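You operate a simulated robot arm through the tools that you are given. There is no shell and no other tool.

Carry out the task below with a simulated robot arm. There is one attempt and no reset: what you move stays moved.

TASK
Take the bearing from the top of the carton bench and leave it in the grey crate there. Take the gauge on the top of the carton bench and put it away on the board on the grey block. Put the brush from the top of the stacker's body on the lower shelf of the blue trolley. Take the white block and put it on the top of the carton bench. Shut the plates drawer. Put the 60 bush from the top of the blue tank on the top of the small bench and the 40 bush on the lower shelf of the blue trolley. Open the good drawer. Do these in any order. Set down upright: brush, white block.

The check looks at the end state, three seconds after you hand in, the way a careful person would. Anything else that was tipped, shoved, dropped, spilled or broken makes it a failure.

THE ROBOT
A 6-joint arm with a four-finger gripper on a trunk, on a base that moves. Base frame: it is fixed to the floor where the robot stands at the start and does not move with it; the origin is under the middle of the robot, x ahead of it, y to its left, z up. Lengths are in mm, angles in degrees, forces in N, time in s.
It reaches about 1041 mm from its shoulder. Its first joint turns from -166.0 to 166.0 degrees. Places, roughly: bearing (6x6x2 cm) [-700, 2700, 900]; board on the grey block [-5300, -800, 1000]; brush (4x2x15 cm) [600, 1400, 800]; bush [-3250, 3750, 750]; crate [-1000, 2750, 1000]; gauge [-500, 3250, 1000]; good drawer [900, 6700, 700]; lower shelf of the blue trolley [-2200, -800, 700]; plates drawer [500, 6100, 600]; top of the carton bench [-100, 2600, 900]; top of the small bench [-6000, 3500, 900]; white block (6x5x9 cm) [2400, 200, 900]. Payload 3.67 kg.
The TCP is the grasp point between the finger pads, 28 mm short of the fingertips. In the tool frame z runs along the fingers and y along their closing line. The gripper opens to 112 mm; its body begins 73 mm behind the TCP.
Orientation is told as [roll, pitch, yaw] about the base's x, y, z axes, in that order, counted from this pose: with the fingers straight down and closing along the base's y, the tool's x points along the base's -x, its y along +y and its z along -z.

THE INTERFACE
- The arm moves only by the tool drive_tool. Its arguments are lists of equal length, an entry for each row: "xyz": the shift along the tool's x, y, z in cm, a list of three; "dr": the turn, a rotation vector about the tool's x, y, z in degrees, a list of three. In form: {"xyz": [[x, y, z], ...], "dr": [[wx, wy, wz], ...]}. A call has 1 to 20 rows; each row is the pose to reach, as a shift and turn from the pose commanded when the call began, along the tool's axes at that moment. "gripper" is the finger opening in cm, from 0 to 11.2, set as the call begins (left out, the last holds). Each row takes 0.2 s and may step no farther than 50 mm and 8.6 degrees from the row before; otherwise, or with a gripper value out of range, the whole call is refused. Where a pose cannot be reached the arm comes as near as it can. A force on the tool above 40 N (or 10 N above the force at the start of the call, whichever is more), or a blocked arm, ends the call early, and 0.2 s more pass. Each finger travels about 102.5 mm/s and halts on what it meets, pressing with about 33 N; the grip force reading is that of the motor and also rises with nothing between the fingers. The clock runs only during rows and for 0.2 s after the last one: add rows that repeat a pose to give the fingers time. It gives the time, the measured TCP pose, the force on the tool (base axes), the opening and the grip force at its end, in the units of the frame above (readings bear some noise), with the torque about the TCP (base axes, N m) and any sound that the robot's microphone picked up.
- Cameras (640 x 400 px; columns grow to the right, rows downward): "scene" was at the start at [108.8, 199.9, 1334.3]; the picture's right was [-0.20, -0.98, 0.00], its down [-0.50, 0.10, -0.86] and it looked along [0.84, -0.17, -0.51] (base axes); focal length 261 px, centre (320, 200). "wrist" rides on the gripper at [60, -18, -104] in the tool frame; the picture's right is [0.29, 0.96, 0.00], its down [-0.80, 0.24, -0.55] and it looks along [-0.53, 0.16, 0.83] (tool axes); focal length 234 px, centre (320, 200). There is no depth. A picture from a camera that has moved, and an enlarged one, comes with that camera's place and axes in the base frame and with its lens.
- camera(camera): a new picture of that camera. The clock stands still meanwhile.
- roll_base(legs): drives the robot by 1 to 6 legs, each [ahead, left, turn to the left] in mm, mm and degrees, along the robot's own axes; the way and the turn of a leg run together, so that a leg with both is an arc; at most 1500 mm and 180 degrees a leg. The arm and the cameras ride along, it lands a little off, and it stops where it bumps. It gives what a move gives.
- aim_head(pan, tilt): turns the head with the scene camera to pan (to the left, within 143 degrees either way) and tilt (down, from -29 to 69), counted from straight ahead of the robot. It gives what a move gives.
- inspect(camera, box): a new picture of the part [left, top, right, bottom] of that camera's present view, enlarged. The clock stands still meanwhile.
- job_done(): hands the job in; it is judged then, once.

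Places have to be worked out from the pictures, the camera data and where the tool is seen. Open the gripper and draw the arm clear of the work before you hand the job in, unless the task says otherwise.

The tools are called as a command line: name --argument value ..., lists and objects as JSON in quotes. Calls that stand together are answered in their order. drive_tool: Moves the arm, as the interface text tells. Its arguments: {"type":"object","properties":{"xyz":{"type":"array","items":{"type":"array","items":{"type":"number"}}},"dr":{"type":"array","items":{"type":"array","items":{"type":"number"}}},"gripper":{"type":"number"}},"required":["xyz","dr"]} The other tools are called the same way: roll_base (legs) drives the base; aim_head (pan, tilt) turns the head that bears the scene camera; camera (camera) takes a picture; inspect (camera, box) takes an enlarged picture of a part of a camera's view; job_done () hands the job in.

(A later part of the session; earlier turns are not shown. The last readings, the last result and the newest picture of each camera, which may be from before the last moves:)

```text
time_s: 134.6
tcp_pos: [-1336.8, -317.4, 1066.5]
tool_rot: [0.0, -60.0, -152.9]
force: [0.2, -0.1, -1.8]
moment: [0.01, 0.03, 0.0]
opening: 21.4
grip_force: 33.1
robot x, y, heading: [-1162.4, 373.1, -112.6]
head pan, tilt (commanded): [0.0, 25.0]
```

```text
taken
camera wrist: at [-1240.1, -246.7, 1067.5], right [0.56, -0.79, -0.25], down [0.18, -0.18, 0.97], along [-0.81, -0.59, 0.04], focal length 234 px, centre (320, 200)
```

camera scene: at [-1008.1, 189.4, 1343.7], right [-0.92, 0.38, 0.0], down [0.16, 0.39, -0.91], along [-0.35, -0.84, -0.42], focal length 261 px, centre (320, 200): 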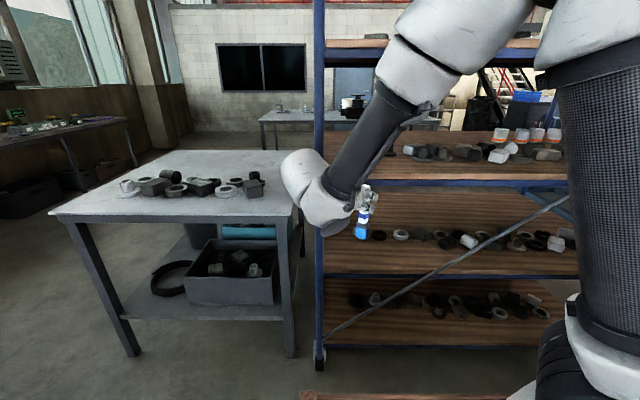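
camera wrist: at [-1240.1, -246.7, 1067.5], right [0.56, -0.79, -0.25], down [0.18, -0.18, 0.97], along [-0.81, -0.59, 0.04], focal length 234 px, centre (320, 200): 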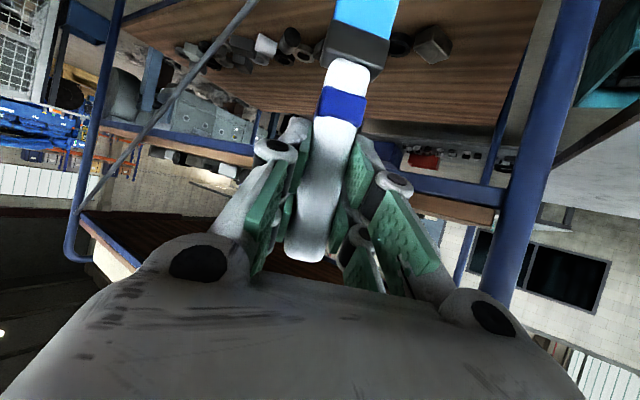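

The trolley's shelf tops sit at about 1417/1019/610/169, so the "lower shelf" (told ≈700) is the z≈610 one; its front strip is free left of the diagonal brace. I'll swing the tool yaw to match the robot heading (brush stays vertical) and centre it.

drive_tool --xyz '[[-0.7, -1.7, 1.2], [-1.4, -3.4, 2.5], [-2.2, -5.1, 3.7], [-2.9, -6.8, 5.0], [-3.6, -8.5, 6.2], [-3.6, -8.5, 6.2]]' --dr '[[-6.98, 0, -4.03], [-13.96, 0, -8.06], [-20.94, 0, -12.09], [-27.9, 0, -16.1], [-34.9, 0, -20.15], [-34.9, 0, -20.15]]'

camera --camera "wrist"

camera --camera "scene"

```text
time_s: 136.0
tcp_pos: [-1428.8, -324.8, 1081.3]
tool_rot: [-0.2, -59.9, -112.8]
force: [0.5, 0.2, -0.6]
moment: [0.03, 0.02, -0.03]
opening: 21.6
grip_force: 32.7
out of reach, approached as far as the arm can: row 2, 3, 4, 5, 6
robot x, y, heading: [-1163.7, 375.4, -112.4]
head pan, tilt (commanded): [0.0, 25.0]
```

```text
taken
camera wrist: at [-1399.7, -206.2, 1082.5], right [0.94, -0.24, -0.25], down [0.25, -0.02, 0.97], along [-0.24, -0.97, 0.04], focal length 234 px, centre (320, 200)
```

wrist: 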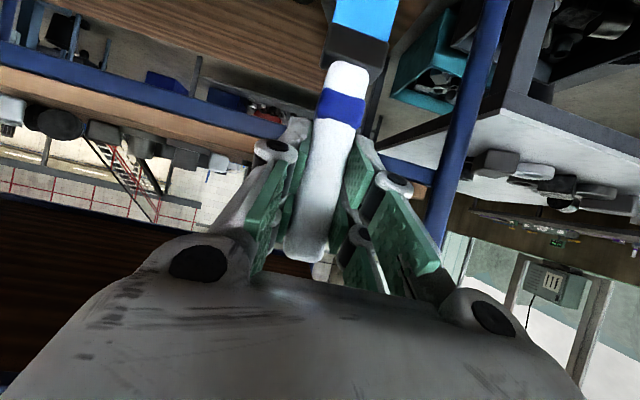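

```text
taken
camera scene: at [-1008.2, 189.4, 1343.7], right [-0.92, 0.39, 0.0], down [0.16, 0.39, -0.91], along [-0.35, -0.84, -0.42], focal length 261 px, centre (320, 200)
```

scene: 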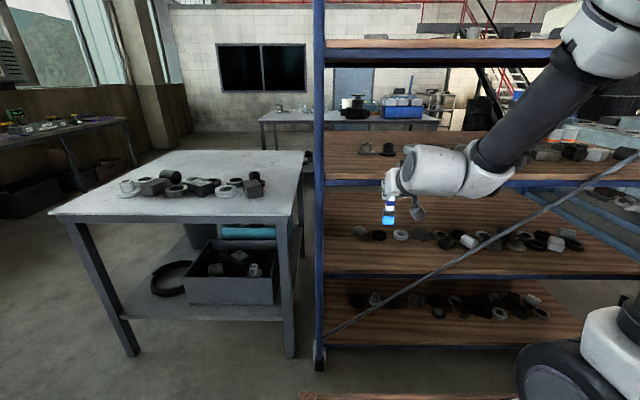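

The wrist is near its inner reach limit here, so I'll keep the TCP ≥ 750 mm ahead. Lower in place now (in front of the trolley) to z≈780 and check reachability.

drive_tool --xyz '[[3.7, 0, 2.7], [7.4, 0, 4.9], [11.1, 0, 7.1], [14.9, 0, 9.3], [18.6, 0, 11.4], [22.3, 0, 13.6], [26.0, 0, 15.8], [26.0, 0, 15.8]]' --dr '[[0, 0, 0], [0, 0, 0], [0, 0, 0], [0, 0, 0], [0, 0, 0], [0, 0, 0], [0, 0, 0], [0, 0, 0]]'

camera --camera "scene"

camera --camera "wrist"

```text
time_s: 137.8
tcp_pos: [-1433.2, -379.3, 813.5]
tool_rot: [-14.4, -57.2, -100.6]
force: [0.0, -0.1, -0.8]
moment: [0.02, -0.02, 0.0]
opening: 21.5
grip_force: 33.1
out of reach, approached as far as the arm can: row 1, 2, 3, 4, 5, 6, 7, 8
robot x, y, heading: [-1164.2, 373.5, -112.4]
head pan, tilt (commanded): [0.0, 25.0]
```

```text
taken
camera scene: at [-1008.1, 189.4, 1343.7], right [-0.92, 0.38, 0.0], down [0.16, 0.39, -0.91], along [-0.35, -0.84, -0.42], focal length 261 px, centre (320, 200)
```

scene: 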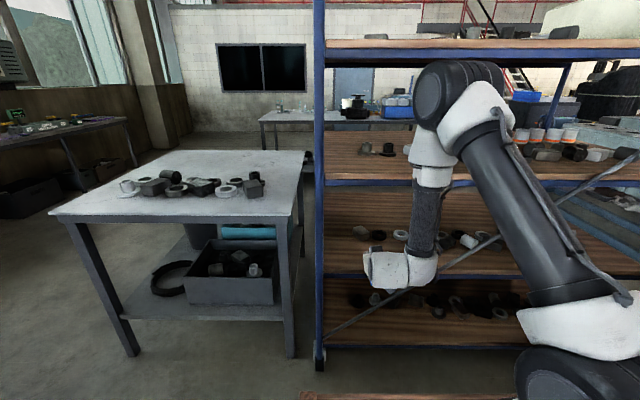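

```text
taken
camera wrist: at [-1403.3, -262.0, 820.0], right [0.9, -0.21, -0.37], down [0.36, -0.1, 0.93], along [-0.24, -0.97, -0.01], focal length 234 px, centre (320, 200)
```

wrist: 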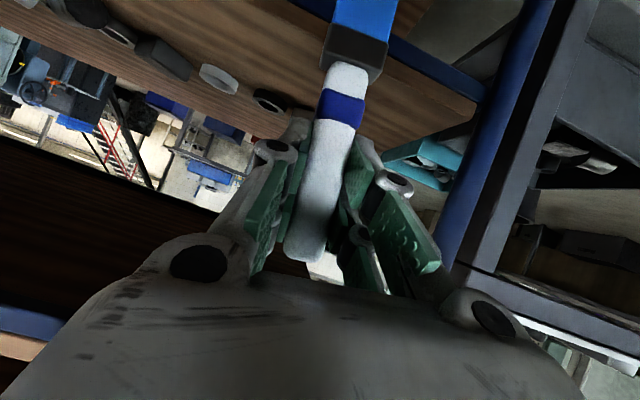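

The lowered pose aligned with heading is out of reach (wrist too close to the shoulder), so the tool tilted. I'll shift the TCP left/forward into the reachable zone and confirm the orientation recovers.

drive_tool --xyz '[[-2.1, 4.1, 0.9], [-4.1, 8.3, 1.7], [-6.2, 12.4, 2.6], [-8.2, 16.6, 3.4], [-10.3, 20.7, 4.3], [-10.3, 20.7, 4.3]]' --dr '[[0, 0, 0], [0, 0, 0], [0, 0, 0], [0, 0, 0], [0, 0, 0], [0, 0, 0]]'

camera --camera "scene"

camera --camera "wrist"

```text
time_s: 138.9
tcp_pos: [-1300.9, -511.8, 839.2]
tool_rot: [-14.4, -56.1, -101.2]
force: [8.3, 16.6, 3.7]
moment: [-0.27, 0.14, 0.03]
opening: 21.6
grip_force: 33.3
robot x, y, heading: [-1160.3, 375.9, -112.7]
head pan, tilt (commanded): [0.0, 25.0]
stopped in row 5: the force on the tool passed its limit at 109 N (the readings are from after the stop); the commanded pose is now the measured one
```

```text
taken
camera scene: at [-1007.8, 190.8, 1343.8], right [-0.92, 0.39, 0.0], down [0.16, 0.39, -0.91], along [-0.35, -0.84, -0.42], focal length 261 px, centre (320, 200)
```

scene: 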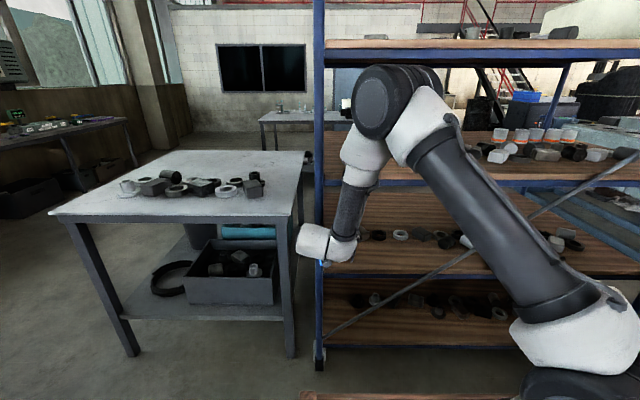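

```text
taken
camera wrist: at [-1271.5, -395.2, 849.4], right [0.9, -0.22, -0.37], down [0.35, -0.12, 0.93], along [-0.25, -0.97, -0.03], focal length 234 px, centre (320, 200)
```

wrist: 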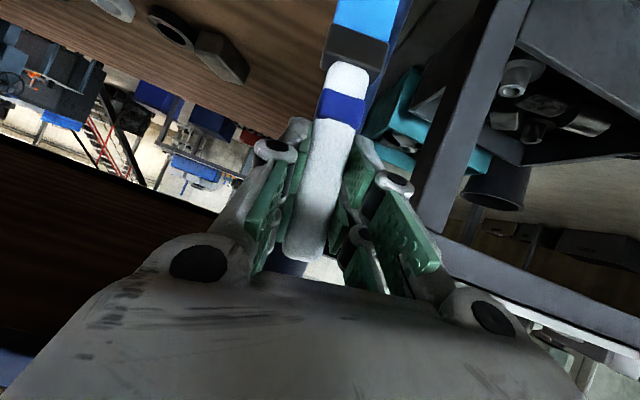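

The fingertips touched the trolley's front post (commanded pose now equals measured). The trolley doesn't appear to have moved. I'll back off along the finger axis first and check.

drive_tool --xyz '[[0, 0, -2], [0, 0, -4], [0, 0, -6], [0, 0, -6]]' --dr '[[0, 0, 0], [0, 0, 0], [0, 0, 0], [0, 0, 0]]'

camera --camera "scene"

camera --camera "wrist"

```text
time_s: 139.9
tcp_pos: [-1280.6, -470.2, 871.9]
tool_rot: [-14.3, -56.2, -101.4]
force: [0.1, 0.2, -2.2]
moment: [-0.01, -0.01, 0.05]
opening: 21.4
grip_force: 33.0
robot x, y, heading: [-1163.5, 375.1, -112.7]
head pan, tilt (commanded): [0.0, 25.0]
```

```text
taken
camera scene: at [-1008.3, 189.6, 1343.7], right [-0.92, 0.39, 0.0], down [0.16, 0.39, -0.91], along [-0.35, -0.84, -0.42], focal length 261 px, centre (320, 200)
```

scene: 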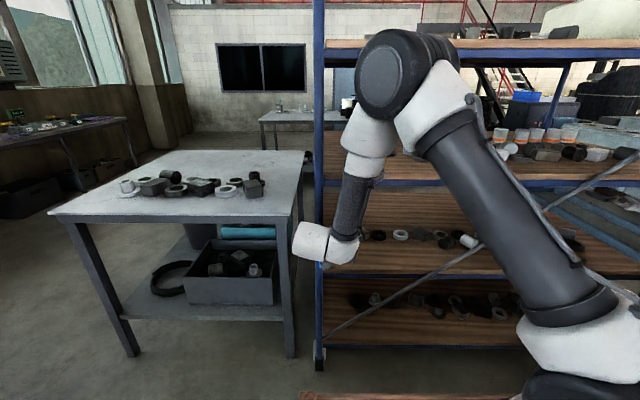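

```text
taken
camera wrist: at [-1250.2, -352.4, 881.6], right [0.9, -0.22, -0.37], down [0.35, -0.12, 0.93], along [-0.25, -0.97, -0.03], focal length 234 px, centre (320, 200)
```

wrist: 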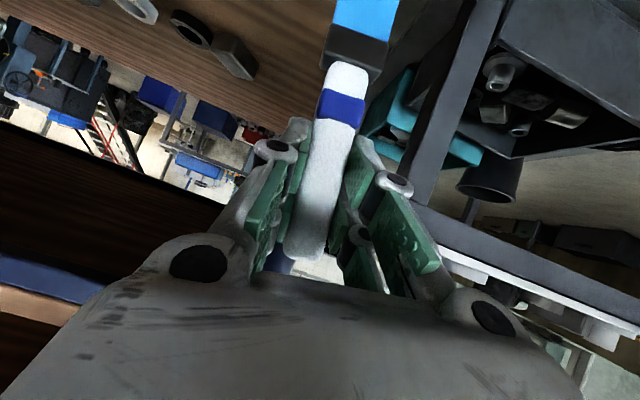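

Contact is released and nothing moved. Now shift right/back and rotate to an approach yaw 40° off heading (a well-reachable posture), restoring the brush to vertical.

drive_tool --xyz '[[1.32, -3.74, -1.08], [2.64, -7.48, -2.16], [3.96, -11.2, -3.24], [5.28, -14.96, -4.3], [6.6, -18.7, -5.4], [6.6, -18.7, -5.4]]' --dr '[[5.9, -0.04, 5.42], [11.8, -0.08, 10.83], [17.7, -0.11, 16.25], [23.6, -0.15, 21.7], [29.48, -0.19, 27.08], [29.48, -0.19, 27.08]]'

camera --camera "wrist"

camera --camera "scene"

```text
time_s: 141.3
tcp_pos: [-1416.5, -337.4, 891.6]
tool_rot: [-1.1, -59.8, -152.1]
force: [-1.1, -0.1, -1.1]
moment: [0.0, 0.0, 0.01]
opening: 21.3
grip_force: 32.3
out of reach, approached as far as the arm can: row 4, 5, 6
robot x, y, heading: [-1161.9, 374.2, -112.6]
head pan, tilt (commanded): [0.0, 25.0]
```

```text
taken
camera wrist: at [-1319.3, -266.7, 893.8], right [0.56, -0.79, -0.26], down [0.18, -0.19, 0.97], along [-0.81, -0.59, 0.04], focal length 234 px, centre (320, 200)
```

wrist: 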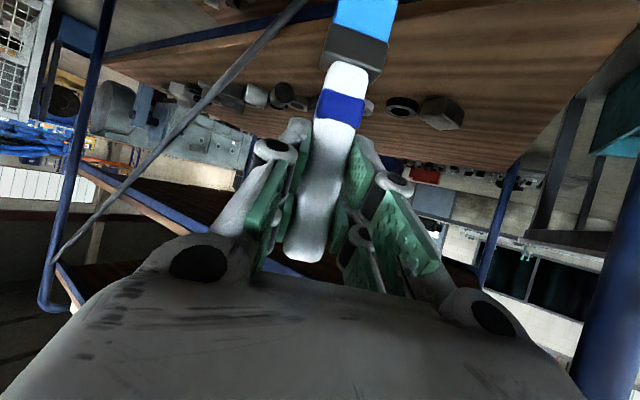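

```text
taken
camera scene: at [-1008.3, 189.7, 1343.7], right [-0.92, 0.39, 0.0], down [0.16, 0.39, -0.91], along [-0.35, -0.84, -0.42], focal length 261 px, centre (320, 200)
```

scene: 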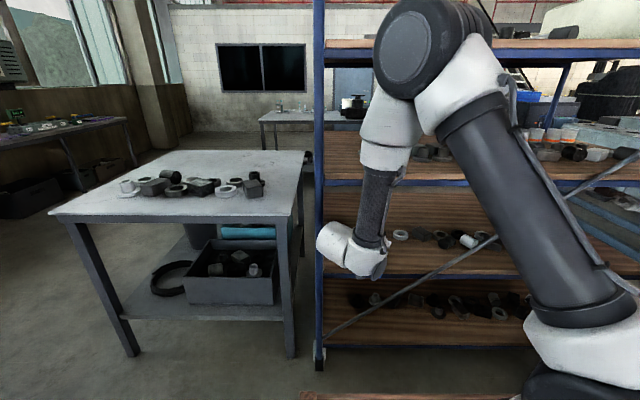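

Orientation is restored (brush vertical). I'm near the inner reach limit, so extend forward 6 cm while lowering 12 cm.

drive_tool --xyz '[[1.6, 1.9, 3.0], [3.5, 2.8, 5.0], [5.8, 3.4, 7.5], [8.1, 3.8, 10.0], [8.1, 3.8, 10.0]]' --dr '[[0, 0, 0], [0, 0, 0], [0, 0, 0], [0, 0, 0], [0, 0, 0]]'

camera --camera "scene"

```text
time_s: 142.5
tcp_pos: [-1434.0, -424.9, 787.7]
tool_rot: [-2.4, -59.6, -151.2]
force: [-0.1, -0.6, -1.6]
moment: [0.0, 0.03, -0.01]
opening: 21.3
grip_force: 32.6
out of reach, approached as far as the arm can: row 1, 2, 3, 4, 5
robot x, y, heading: [-1162.5, 371.8, -112.8]
head pan, tilt (commanded): [0.0, 25.0]
```

```text
taken
camera scene: at [-1008.3, 189.7, 1343.7], right [-0.92, 0.39, 0.0], down [0.16, 0.39, -0.91], along [-0.35, -0.84, -0.42], focal length 261 px, centre (320, 200)
```

scene: 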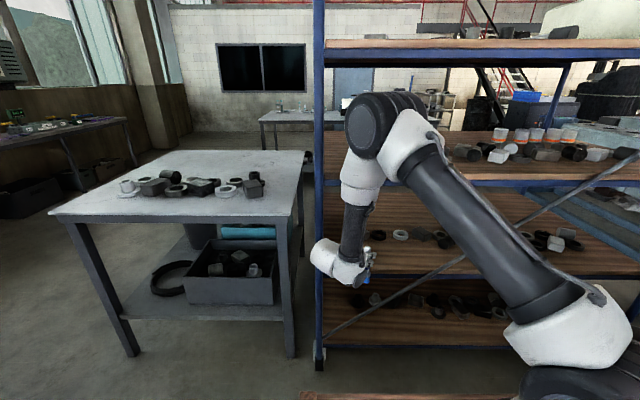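

The arm sits at 840 mm ahead, 55 mm left, brush within ~1.3° of vertical. The shelf edge is at ≈973 ahead; I'll move right 8 cm and forward 6 cm first, correcting the tilt.

drive_tool --xyz '[[-1.6, -0.7, 2.8], [-3.3, -1.5, 5.6], [-4.9, -2.2, 8.45], [-4.9, -2.2, 8.45]]' --dr '[[-0.2, -0.1, 0.35], [-0.4, -0.25, 0.7], [-0.61, -0.37, 1.05], [-0.61, -0.37, 1.05]]'

camera --camera "scene"

camera --camera "wrist"

```text
time_s: 143.3
tcp_pos: [-1517.6, -448.2, 790.3]
tool_rot: [0.8, -59.9, -153.2]
force: [0.7, 7.6, 0.4]
moment: [-0.13, 0.05, -0.13]
opening: 21.1
grip_force: 33.1
out of reach, approached as far as the arm can: row 1, 2, 3
robot x, y, heading: [-1161.9, 374.3, -112.8]
head pan, tilt (commanded): [0.0, 25.0]
stopped in row 3: the force on the tool passed its limit at 60 N (the readings are from after the stop); the commanded pose is now the measured one
```

```text
taken
camera scene: at [-1008.0, 190.3, 1343.8], right [-0.92, 0.38, 0.0], down [0.16, 0.39, -0.91], along [-0.35, -0.84, -0.42], focal length 261 px, centre (320, 200)
```

scene: 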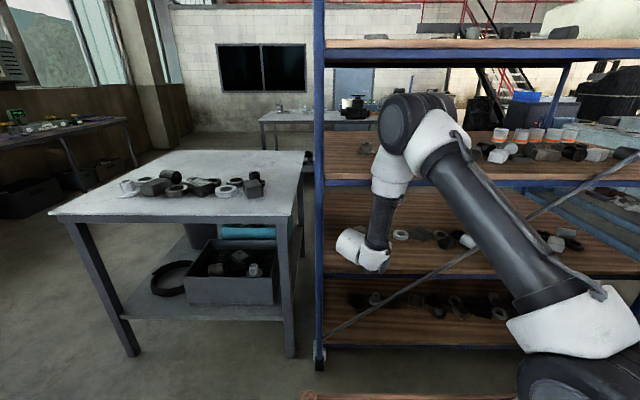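

```text
taken
camera wrist: at [-1420.9, -376.5, 791.4], right [0.57, -0.79, -0.24], down [0.18, -0.17, 0.97], along [-0.8, -0.6, 0.04], focal length 234 px, centre (320, 200)
```

wrist: 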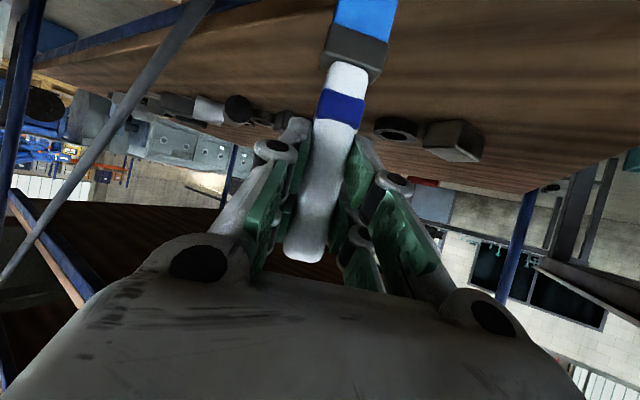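

A contact at ~896 mm ahead: the trolley front must be nearer (~905) and its shelf higher (~660) than I estimated. Let me zoom in to see the contact before retreating.

inspect --camera "scene" --box '[310, 180, 470, 300]'

inspect --camera "wrist" --box '[240, 0, 480, 150]'

```text
3.33 times, centred on (390, 240) of scene
camera zoom: at [-1008.0, 190.3, 1343.8], right [-0.92, 0.38, 0.0], down [0.16, 0.39, -0.91], along [-0.35, -0.84, -0.42], focal length 871 px, centre (87, 67)
```

zoom: 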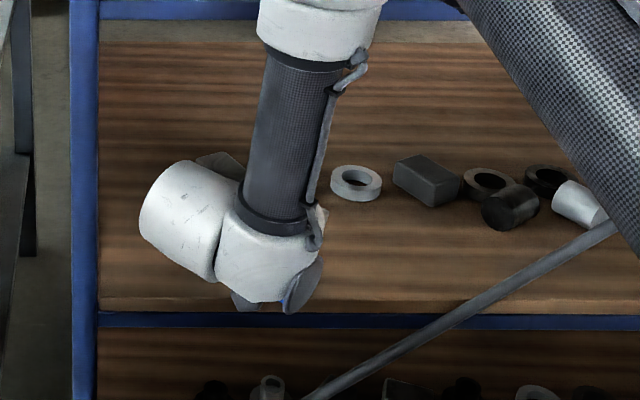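

```text
2.67 times, centred on (360, 75) of wrist
camera zoom: at [-1420.9, -376.5, 791.4], right [0.57, -0.79, -0.24], down [0.18, -0.17, 0.97], along [-0.8, -0.6, 0.04], focal length 624 px, centre (213, 533)
```

zoom: 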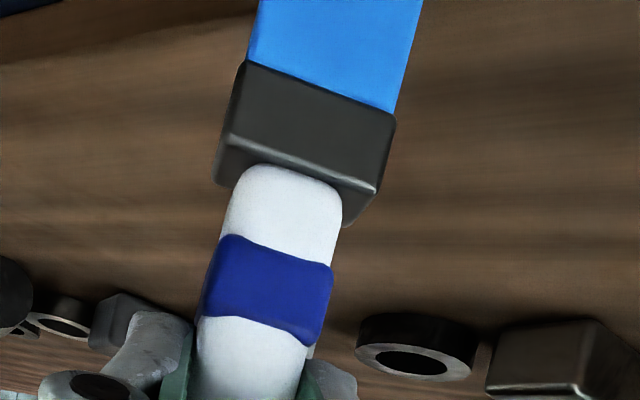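

I'll back off 4 cm and raise 6 cm to clear whatever edge the bristles touched.

drive_tool --xyz '[[-1.85, -1.3, -2.8], [-3.7, -2.6, -5.65], [-3.7, -2.6, -5.65]]' --dr '[[0, 0, 0], [0, 0, 0], [0, 0, 0]]'

inspect --camera "wrist" --box '[160, 0, 480, 200]'

camera --camera "scene"

```text
time_s: 144.1
tcp_pos: [-1503.5, -412.4, 848.3]
tool_rot: [0.8, -60.0, -153.3]
force: [0.1, 0.7, -1.3]
moment: [-0.01, -0.02, -0.01]
opening: 21.4
grip_force: 32.6
robot x, y, heading: [-1162.8, 373.0, -112.4]
head pan, tilt (commanded): [0.0, 25.0]
```

```text
2.00 times, centred on (320, 100) of wrist
camera zoom: at [-1406.8, -340.8, 849.1], right [0.57, -0.78, -0.24], down [0.18, -0.17, 0.97], along [-0.8, -0.6, 0.04], focal length 468 px, centre (320, 400)
```

zoom: 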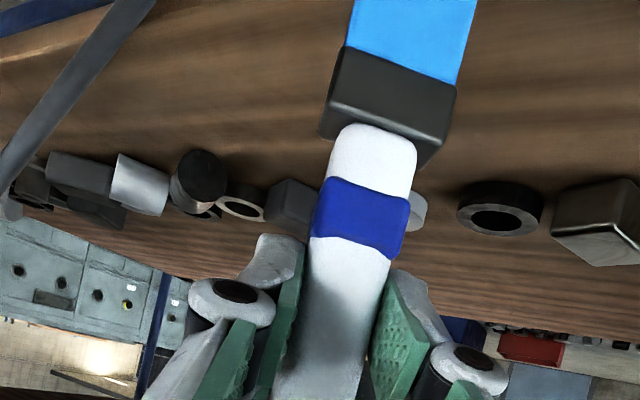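

```text
taken
camera scene: at [-1008.1, 189.7, 1343.7], right [-0.92, 0.38, 0.0], down [0.16, 0.39, -0.91], along [-0.35, -0.84, -0.42], focal length 261 px, centre (320, 200)
```

scene: 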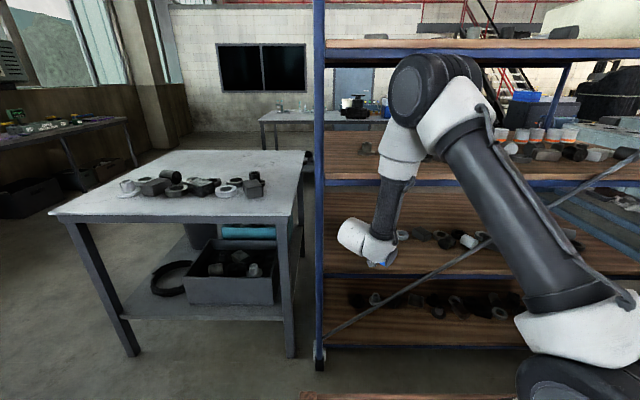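

Triangulating an item on the shelf gives a surface z≈657 and front edge ≈905 ahead. I'll enter at the current height (bristles ~7 cm above the shelf), going forward 13.5 cm.

drive_tool --xyz '[[-1.3, 2.2, 2.25], [-2.55, 4.35, 4.5], [-3.8, 6.5, 6.75], [-5.1, 8.7, 9.0], [-5.1, 8.7, 9.0]]' --dr '[[0, 0, 0], [0, 0, 0], [0, 0, 0], [0, 0, 0], [0, 0, 0]]'

camera --camera "scene"

camera --camera "wrist"

```text
time_s: 144.6
tcp_pos: [-1517.5, -449.2, 848.2]
tool_rot: [0.5, -59.9, -153.0]
force: [11.4, 22.5, 11.9]
moment: [-0.65, 0.39, -0.07]
opening: 21.6
grip_force: 33.2
robot x, y, heading: [-1165.6, 373.8, -112.7]
head pan, tilt (commanded): [0.0, 25.0]
stopped in row 2: the force on the tool passed its limit at 75 N (the readings are from after the stop); the commanded pose is now the measured one
```

```text
taken
camera scene: at [-1007.1, 191.4, 1343.8], right [-0.92, 0.38, 0.0], down [0.16, 0.39, -0.91], along [-0.35, -0.84, -0.42], focal length 261 px, centre (320, 200)
```

scene: 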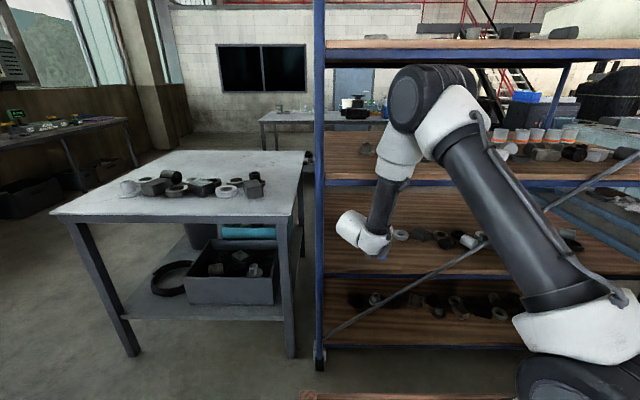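

```text
taken
camera wrist: at [-1420.3, -377.5, 849.7], right [0.57, -0.78, -0.25], down [0.18, -0.17, 0.97], along [-0.8, -0.59, 0.04], focal length 234 px, centre (320, 200)
```

wrist: 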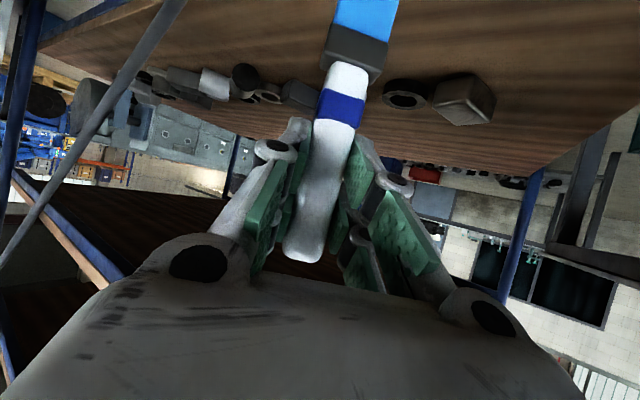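

Again contact at the same forward distance though nothing visible is there. Let me look closely at the gripper and trolley front from the scene camera.

inspect --camera "scene" --box '[310, 150, 470, 290]'

inspect --camera "wrist" --box '[180, 80, 460, 280]'

```text
2.86 times, centred on (390, 220) of scene
camera zoom: at [-1007.1, 191.4, 1343.8], right [-0.92, 0.38, 0.0], down [0.16, 0.39, -0.91], along [-0.35, -0.84, -0.42], focal length 747 px, centre (120, 143)
```

zoom: 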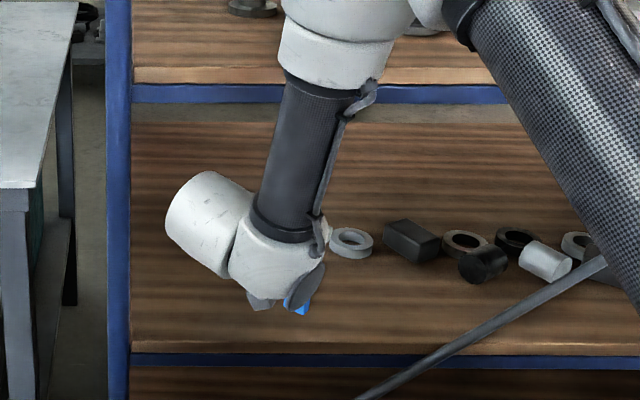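

```text
2.00 times, centred on (320, 180) of wrist
camera zoom: at [-1420.3, -377.5, 849.7], right [0.57, -0.78, -0.25], down [0.18, -0.17, 0.97], along [-0.8, -0.59, 0.04], focal length 468 px, centre (320, 240)
```

zoom: 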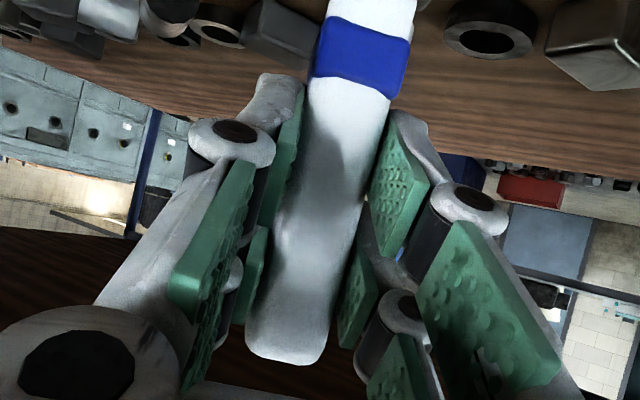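

I'm pressing against something unseen in the plane of the braced side. I'll back off and survey the trolley's other sides for access.

drive_tool --xyz '[[1.2, -2.2, -3.0], [2.4, -4.4, -5.0], [2.4, -4.4, -5.0]]' --dr '[[0, 0, 0], [0, 0, 0], [0, 0, 0]]'

aim_head --pan -35 --tilt 20

camera --camera "scene"

aim_head --pan 35 --tilt 20

camera --camera "scene"

```text
time_s: 145.4
tcp_pos: [-1488.4, -391.4, 856.5]
tool_rot: [-0.3, -59.7, -152.5]
force: [-0.7, -0.5, -0.4]
moment: [0.02, -0.03, -0.05]
opening: 21.3
grip_force: 32.8
out of reach, approached as far as the arm can: row 2, 3
robot x, y, heading: [-1165.5, 372.8, -112.7]
head pan, tilt (commanded): [0.0, 25.0]
```

```text
time_s: 146.4
tcp_pos: [-1490.3, -392.1, 857.4]
tool_rot: [-0.2, -59.7, -152.5]
force: [0.1, -0.5, -1.4]
moment: [-0.04, 0.04, -0.01]
opening: 21.4
grip_force: 33.2
robot x, y, heading: [-1163.2, 374.2, -112.4]
head pan, tilt (commanded): [-35.0, 20.0]
```

```text
taken
camera scene: at [-1051.2, 225.0, 1351.8], right [-0.54, 0.84, 0.0], down [0.29, 0.18, -0.94], along [-0.79, -0.5, -0.34], focal length 261 px, centre (320, 200)
```

scene: 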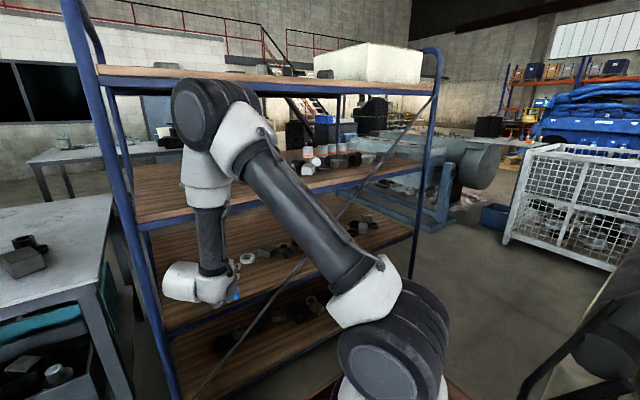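

```text
time_s: 147.8
tcp_pos: [-1487.2, -391.9, 855.8]
tool_rot: [-0.3, -59.7, -152.5]
force: [-0.2, 0.2, -0.6]
moment: [-0.03, 0.0, 0.05]
opening: 21.5
grip_force: 32.8
robot x, y, heading: [-1160.5, 372.1, -112.6]
head pan, tilt (commanded): [35.0, 20.0]
```

```text
taken
camera scene: at [-952.7, 184.0, 1351.8], right [-0.98, -0.21, 0.0], down [-0.07, 0.33, -0.94], along [0.2, -0.92, -0.34], focal length 261 px, centre (320, 200)
```

scene: 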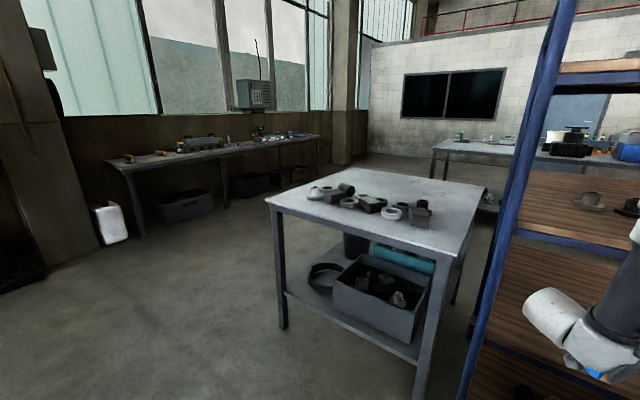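

The braced long face seems blocked in the plane of its posts (an effectively closed panel), so I'll use the trolley's far long side, which has no brace and open floor. First raise the arm for travel.

drive_tool --xyz '[[-3.5, 0, -2], [-7, 0, -4], [-10.5, 0, -6], [-14, 0, -8], [-17.3, 0, -10], [-17.3, 0, -10]]' --dr '[[0, 0, 0], [0, 0, 0], [0, 0, 0], [0, 0, 0], [0, 0, 0], [0, 0, 0]]'

roll_base --legs '[[-100, 0, 0], [0, 1500, 0], [0, 200, 0]]'

aim_head --pan -20 --tilt 25

camera --camera "scene"

```text
time_s: 149.2
tcp_pos: [-1488.9, -391.0, 1057.1]
tool_rot: [0.3, -59.7, -153.0]
force: [-0.2, -0.8, -1.8]
moment: [-0.02, 0.02, -0.02]
opening: 21.3
grip_force: 32.6
robot x, y, heading: [-1166.6, 374.4, -112.8]
head pan, tilt (commanded): [35.0, 20.0]
```

```text
time_s: 158.5
tcp_pos: [167.4, -915.6, 1056.8]
tool_rot: [0.3, -59.8, -149.3]
force: [-0.4, -0.2, -0.7]
moment: [-0.01, -0.01, 0.02]
opening: 21.1
grip_force: 33.2
robot x, y, heading: [441.2, -135.3, -108.7]
head pan, tilt (commanded): [35.0, 20.0]
```

```text
time_s: 159.7
tcp_pos: [167.3, -915.0, 1057.7]
tool_rot: [0.4, -59.9, -149.2]
force: [-0.1, 1.0, -1.5]
moment: [0.0, 0.0, 0.01]
opening: 21.4
grip_force: 33.2
robot x, y, heading: [438.4, -131.6, -109.0]
head pan, tilt (commanded): [-20.0, 25.0]
```

```text
taken
camera scene: at [581.2, -288.5, 1343.7], right [-0.78, 0.63, 0.0], down [0.26, 0.33, -0.91], along [-0.57, -0.71, -0.42], focal length 261 px, centre (320, 200)
```

scene: 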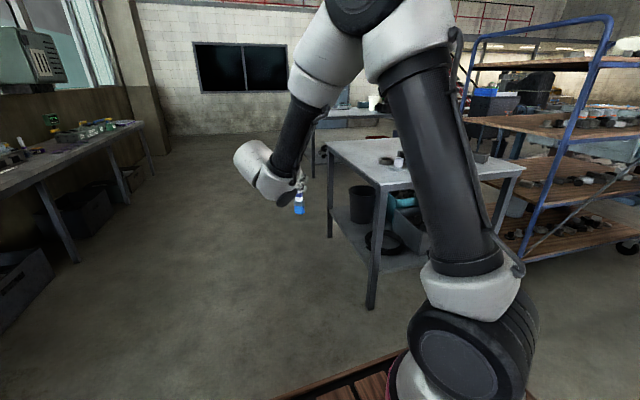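

The route south past the grey table is open. I'll drive down, turn around in the open area, then slide west behind the trolley.

roll_base --legs '[[1450, -10, 0], [1378, -8, 0], [0, 0, 176.4]]'

aim_head --pan 45 --tilt 20

camera --camera "scene"

```text
time_s: 180.7
tcp_pos: [-227.2, -2009.5, 1056.6]
tool_rot: [0.3, -59.7, 27.5]
force: [0.2, -0.9, -1.0]
moment: [0.04, 0.01, 0.01]
opening: 21.4
grip_force: 33.3
robot x, y, heading: [-546.0, -2775.6, 67.9]
head pan, tilt (commanded): [-20.0, 25.0]
```

```text
time_s: 182.1
tcp_pos: [-227.7, -2009.5, 1057.0]
tool_rot: [0.4, -59.9, 27.6]
force: [-0.5, -0.3, -0.9]
moment: [-0.02, 0.0, 0.01]
opening: 21.5
grip_force: 33.2
robot x, y, heading: [-540.5, -2775.5, 68.1]
head pan, tilt (commanded): [45.0, 20.0]
```

```text
taken
camera scene: at [-773.0, -2588.8, 1351.8], right [0.92, 0.39, 0.0], down [0.13, -0.32, -0.94], along [-0.37, 0.87, -0.34], focal length 261 px, centre (320, 200)
```

scene: 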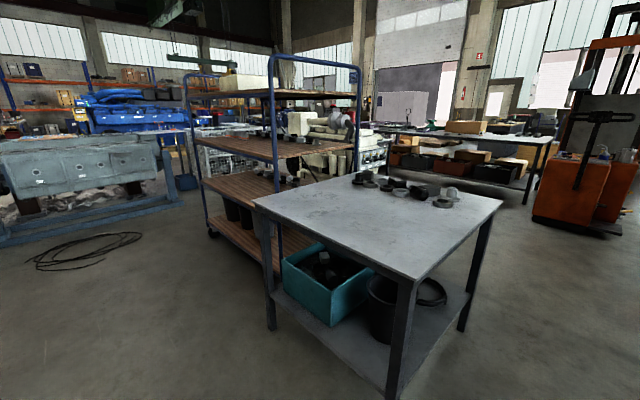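

This side has no brace. The table's corner leg is at about (−1574, −1517) so I'll stand west of it: slide left 2 m and forward a bit.

roll_base --legs '[[0, 1500, -0.5], [90, 500, 0]]'

aim_head --pan 0 --tilt 28

camera --camera "scene"

aim_head --pan -30 --tilt 35

camera --camera "scene"

```text
time_s: 192.1
tcp_pos: [-2042.6, -1169.8, 1056.4]
tool_rot: [0.4, -59.8, 27.3]
force: [0.9, -0.1, -1.3]
moment: [0.02, 0.02, -0.02]
opening: 21.2
grip_force: 33.2
robot x, y, heading: [-2367.0, -1935.0, 67.5]
head pan, tilt (commanded): [45.0, 20.0]
```

```text
time_s: 193.2
tcp_pos: [-2044.6, -1171.9, 1057.3]
tool_rot: [0.4, -59.7, 27.2]
force: [0.1, 1.2, -2.0]
moment: [-0.03, 0.03, -0.01]
opening: 21.3
grip_force: 33.2
robot x, y, heading: [-2368.3, -1938.3, 67.5]
head pan, tilt (commanded): [0.0, 28.0]
```

```text
taken
camera scene: at [-2523.5, -1748.0, 1338.9], right [0.92, -0.38, 0.0], down [-0.18, -0.43, -0.88], along [0.34, 0.82, -0.47], focal length 261 px, centre (320, 200)
```

scene: 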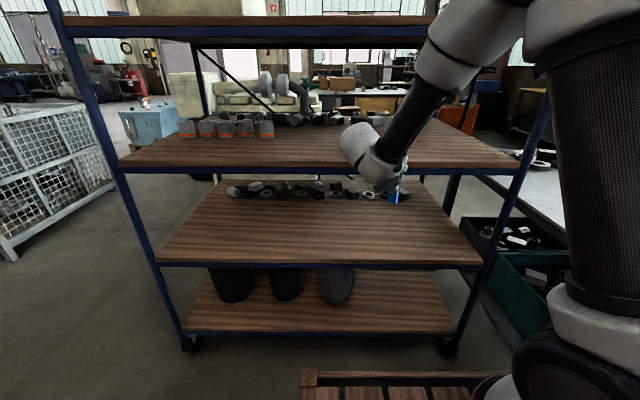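

```text
time_s: 194.2
tcp_pos: [-2044.8, -1170.7, 1056.2]
tool_rot: [0.4, -59.7, 27.1]
force: [0.1, -0.4, -0.7]
moment: [0.01, -0.03, 0.01]
opening: 21.5
grip_force: 32.8
robot x, y, heading: [-2369.5, -1939.0, 67.5]
head pan, tilt (commanded): [-30.0, 35.0]
```

```text
taken
camera scene: at [-2488.5, -1778.6, 1328.0], right [0.61, -0.79, 0.0], down [-0.45, -0.35, -0.82], along [0.65, 0.5, -0.57], focal length 261 px, centre (320, 200)
```

scene: 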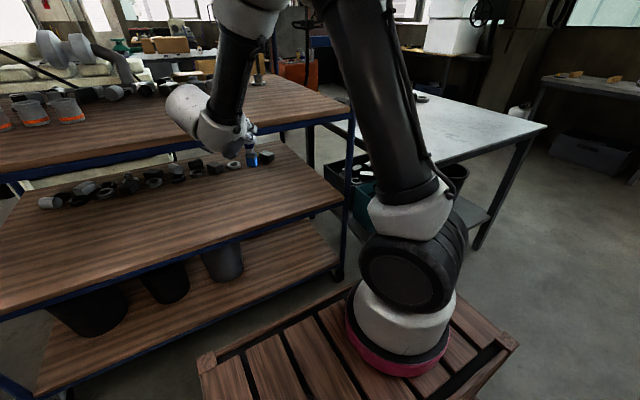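

I'm facing the open side with shelf surface at z≈650 and edge ≈900 ahead. I'll back the base 5 cm for clearance, then lower the arm outside the shelf edge.

roll_base --legs '[[-50, 0, 0]]'

drive_tool --xyz '[[2.7, 0.7, 3.0], [6.1, 1.3, 5.3], [9.8, 1.3, 7.5], [13.5, 1.3, 9.6], [17.1, 1.3, 11.7], [17.1, 1.3, 11.7]]' --dr '[[0, 0, 0], [0, 0, 0], [0, 0, 0], [0, 0, 0], [0, 0, 0], [0, 0, 0]]'

camera --camera "wrist"

aim_head --pan 0 --tilt 28

camera --camera "scene"

```text
time_s: 195.1
tcp_pos: [-2063.2, -1216.8, 1056.3]
tool_rot: [0.5, -59.7, 27.2]
force: [0.5, -0.3, -0.7]
moment: [0.03, 0.0, 0.0]
opening: 21.1
grip_force: 33.1
robot x, y, heading: [-2386.5, -1986.2, 67.4]
head pan, tilt (commanded): [-30.0, 35.0]
```

```text
time_s: 196.5
tcp_pos: [-2059.4, -1199.6, 849.3]
tool_rot: [0.5, -59.9, 27.1]
force: [0.1, -0.2, -0.8]
moment: [0.01, 0.05, 0.03]
opening: 21.4
grip_force: 33.1
robot x, y, heading: [-2385.1, -1981.0, 67.5]
head pan, tilt (commanded): [-30.0, 35.0]
```

```text
taken
camera wrist: at [-2158.4, -1271.4, 850.0], right [-0.57, 0.78, -0.25], down [-0.18, 0.17, 0.97], along [0.8, 0.6, 0.04], focal length 234 px, centre (320, 200)
```

wrist: 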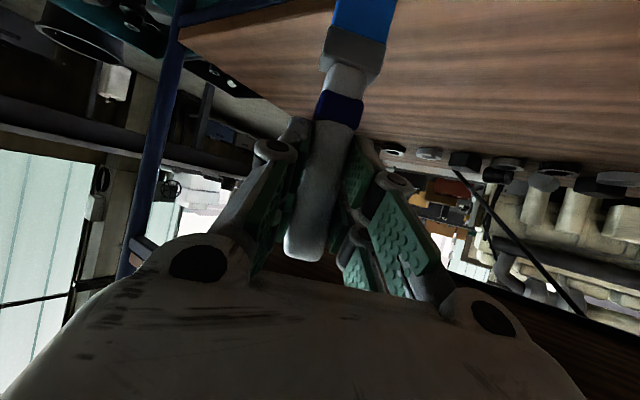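

```text
time_s: 197.4
tcp_pos: [-2058.8, -1200.5, 849.1]
tool_rot: [0.5, -59.8, 27.2]
force: [-0.8, -0.8, -0.6]
moment: [0.01, 0.02, -0.03]
opening: 21.1
grip_force: 33.2
robot x, y, heading: [-2387.1, -1982.4, 67.6]
head pan, tilt (commanded): [0.0, 28.0]
```

```text
taken
camera scene: at [-2542.6, -1794.4, 1338.9], right [0.92, -0.38, 0.0], down [-0.18, -0.43, -0.88], along [0.34, 0.82, -0.47], focal length 261 px, centre (320, 200)
```

scene: 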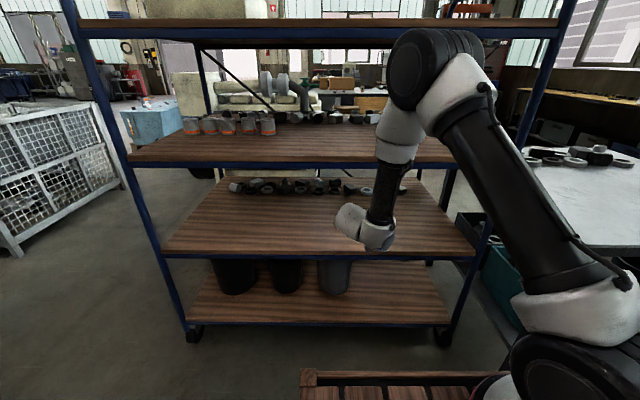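

Orientation is exact. Advance 19.7 cm into the shelf bay at this height.

drive_tool --xyz '[[-1.5, 2.55, 2.6], [-3.0, 5.1, 5.2], [-4.5, 7.65, 7.8], [-6.0, 10.2, 10.4], [-7.5, 12.74, 13.0], [-7.5, 12.74, 13.0]]' --dr '[[0, 0, 0], [0, 0, 0], [0, 0, 0], [0, 0, 0], [0, 0, 0], [0, 0, 0]]'

camera --camera "scene"

camera --camera "wrist"

```text
time_s: 198.8
tcp_pos: [-1982.4, -1015.1, 848.5]
tool_rot: [0.4, -59.8, 27.2]
force: [0.4, 0.2, -1.0]
moment: [0.03, -0.01, -0.04]
opening: 21.4
grip_force: 32.6
robot x, y, heading: [-2386.5, -1978.1, 67.7]
head pan, tilt (commanded): [0.0, 28.0]
```

```text
taken
camera scene: at [-2542.7, -1794.5, 1338.9], right [0.92, -0.38, 0.0], down [-0.18, -0.43, -0.88], along [0.34, 0.82, -0.47], focal length 261 px, centre (320, 200)
```

scene: 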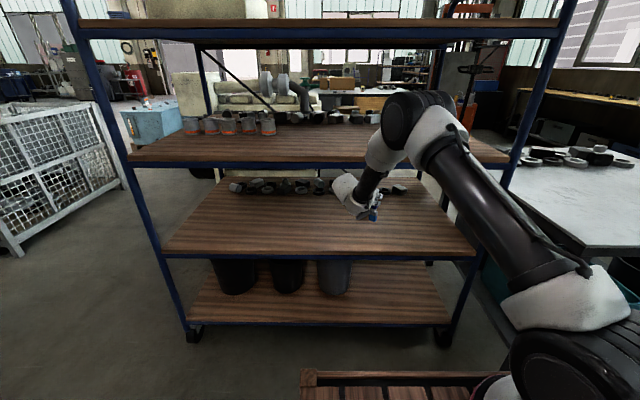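

```text
taken
camera wrist: at [-2081.3, -1085.4, 850.4], right [-0.57, 0.78, -0.25], down [-0.18, 0.17, 0.97], along [0.8, 0.6, 0.04], focal length 234 px, centre (320, 200)
```

wrist: 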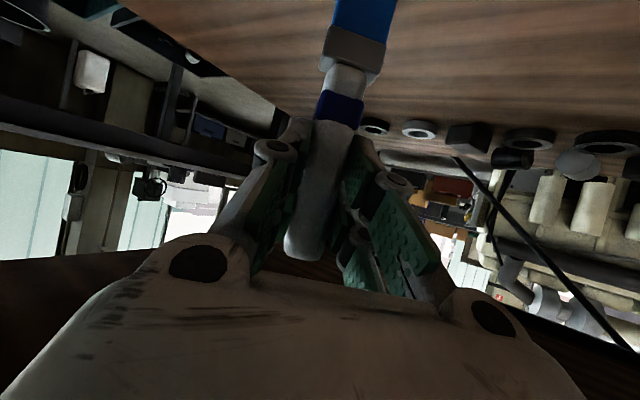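

No contact this time — the bay is open. Lower toward the shelf: first 6 cm, then in fine steps.

drive_tool --xyz '[[1.4, 0, 0.8], [2.7, 0, 1.6], [4.1, 0, 2.4], [5.4, 0, 3.1], [5.4, 0, 3.1]]' --dr '[[0, 0, 0], [0, 0, 0], [0, 0, 0], [0, 0, 0], [0, 0, 0]]'

inspect --camera "scene" --box '[300, 150, 460, 270]'

camera --camera "wrist"

```text
time_s: 200.0
tcp_pos: [-1983.0, -1014.8, 787.5]
tool_rot: [0.4, -59.8, 27.2]
force: [-0.2, -0.8, -1.1]
moment: [0.03, -0.03, -0.01]
opening: 21.6
grip_force: 33.7
robot x, y, heading: [-2386.2, -1981.3, 67.2]
head pan, tilt (commanded): [0.0, 28.0]
```

```text
3.33 times, centred on (380, 210) of scene
camera zoom: at [-2542.7, -1794.4, 1338.9], right [0.92, -0.38, 0.0], down [-0.18, -0.43, -0.88], along [0.34, 0.82, -0.47], focal length 871 px, centre (120, 167)
```

zoom: 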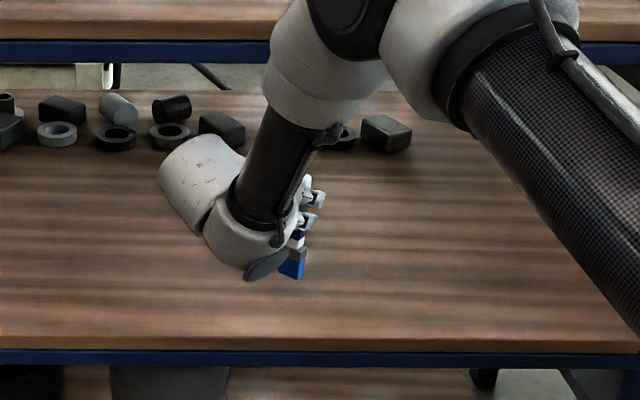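

```text
taken
camera wrist: at [-2081.8, -1085.8, 788.6], right [-0.57, 0.78, -0.25], down [-0.18, 0.17, 0.97], along [0.8, 0.6, 0.04], focal length 234 px, centre (320, 200)
```

wrist: 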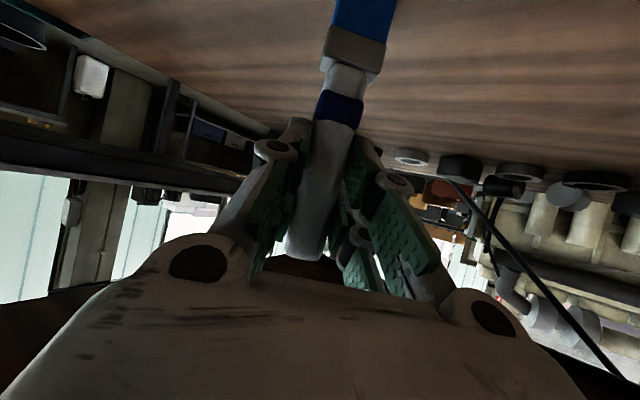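

Bristles are close to the shelf. Lower in 2 mm increments watching the force.

drive_tool --xyz '[[0.26, 0, 0.15], [0.52, 0, 0.3], [0.69, 0, 0.4], [0.87, 0, 0.5], [1.04, 0, 0.6]]' --dr '[[0, 0, 0], [0, 0, 0], [0, 0, 0], [0, 0, 0], [0, 0, 0]]'

```text
time_s: 201.2
tcp_pos: [-1983.1, -1015.3, 775.9]
tool_rot: [0.5, -59.8, 27.2]
force: [-0.8, 0.5, -0.7]
moment: [0.0, 0.01, 0.0]
opening: 21.4
grip_force: 33.2
robot x, y, heading: [-2386.2, -1979.6, 67.5]
head pan, tilt (commanded): [0.0, 28.0]
```

drive_tool --xyz '[[0.17, 0, 0.1], [0.35, 0, 0.2], [0.52, 0, 0.3], [0.69, 0, 0.4], [0.87, 0, 0.5]]' --dr '[[0, 0, 0], [0, 0, 0], [0, 0, 0], [0, 0, 0], [0, 0, 0]]'

inspect --camera "scene" --box '[340, 180, 420, 240]'

```text
time_s: 202.4
tcp_pos: [-1980.8, -1014.9, 769.0]
tool_rot: [0.9, -60.0, 26.7]
force: [-2.7, -1.3, 28.9]
moment: [-0.21, -0.02, 0.0]
opening: 21.3
grip_force: 33.7
robot x, y, heading: [-2384.1, -1983.7, 67.5]
head pan, tilt (commanded): [0.0, 28.0]
```

```text
6.67 times, centred on (380, 210) of scene
camera zoom: at [-2543.3, -1795.7, 1339.0], right [0.92, -0.38, 0.0], down [-0.18, -0.43, -0.88], along [0.34, 0.82, -0.47], focal length 1742 px, centre (-80, 133)
```

zoom: 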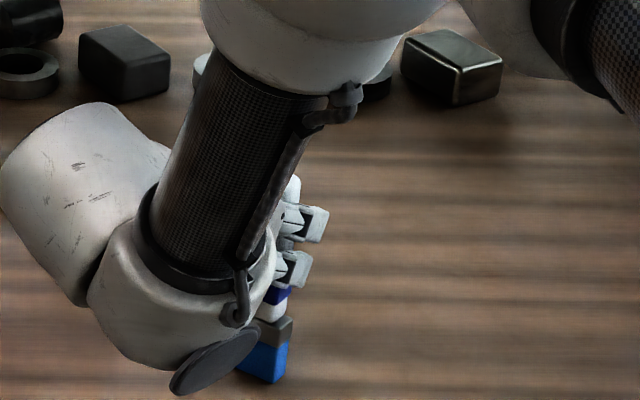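

Contact (29 N at z≈769). Ease up ~5 mm to unload before releasing.

drive_tool --xyz '[[-0.26, 0, -0.15], [-0.43, 0, -0.25], [-0.43, 0, -0.25]]' --dr '[[0, 0, 0], [0, 0, 0], [0, 0, 0]]'

```text
time_s: 203.2
tcp_pos: [-1981.9, -1016.5, 768.4]
tool_rot: [0.4, -59.6, 27.4]
force: [1.4, 1.1, 6.4]
moment: [0.1, -0.25, -0.01]
opening: 21.3
grip_force: 32.9
robot x, y, heading: [-2387.5, -1979.8, 67.5]
head pan, tilt (commanded): [0.0, 28.0]
```

Light contact remains (6 N). Raise 1 mm, then open.

drive_tool --xyz '[[-0.09, 0, -0.05], [-0.09, 0, -0.05]]' --dr '[[0, 0, 0], [0, 0, 0]]'

drive_tool --xyz '[[0, 0, 0], [0, 0, 0], [0, 0, 0], [0, 0, 0], [0, 0, 0]]' --dr '[[0, 0, 0], [0, 0, 0], [0, 0, 0], [0, 0, 0], [0, 0, 0]]' --gripper 8.0

camera --camera "wrist"

inspect --camera "scene" --box '[320, 160, 440, 250]'

```text
time_s: 203.8
tcp_pos: [-1982.4, -1014.4, 770.3]
tool_rot: [0.2, -59.8, 27.2]
force: [0.4, -0.4, -0.9]
moment: [0.0, 0.01, -0.05]
opening: 21.4
grip_force: 32.8
robot x, y, heading: [-2386.4, -1979.2, 67.5]
head pan, tilt (commanded): [0.0, 28.0]
```

```text
time_s: 205.0
tcp_pos: [-1981.5, -1014.9, 771.3]
tool_rot: [0.5, -59.8, 27.2]
force: [-0.8, 0.3, -0.2]
moment: [-0.01, -0.03, -0.01]
opening: 79.9
grip_force: 0.2
robot x, y, heading: [-2386.6, -1985.4, 67.3]
head pan, tilt (commanded): [0.0, 28.0]
```

```text
taken
camera wrist: at [-2081.4, -1085.9, 772.2], right [-0.57, 0.78, -0.25], down [-0.18, 0.17, 0.97], along [0.8, 0.6, 0.04], focal length 234 px, centre (320, 200)
```

wrist: 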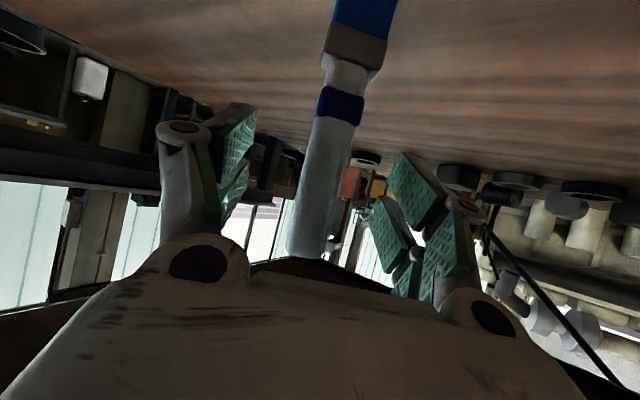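

```text
4.44 times, centred on (380, 205) of scene
camera zoom: at [-2542.7, -1794.4, 1338.9], right [0.92, -0.38, 0.0], down [-0.18, -0.43, -0.88], along [0.34, 0.82, -0.47], focal length 1162 px, centre (53, 178)
```

zoom: 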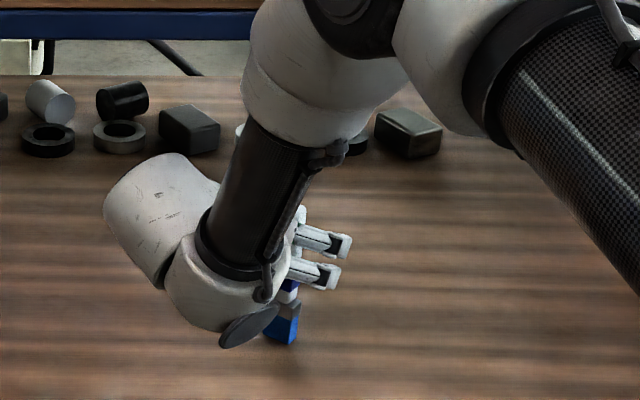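

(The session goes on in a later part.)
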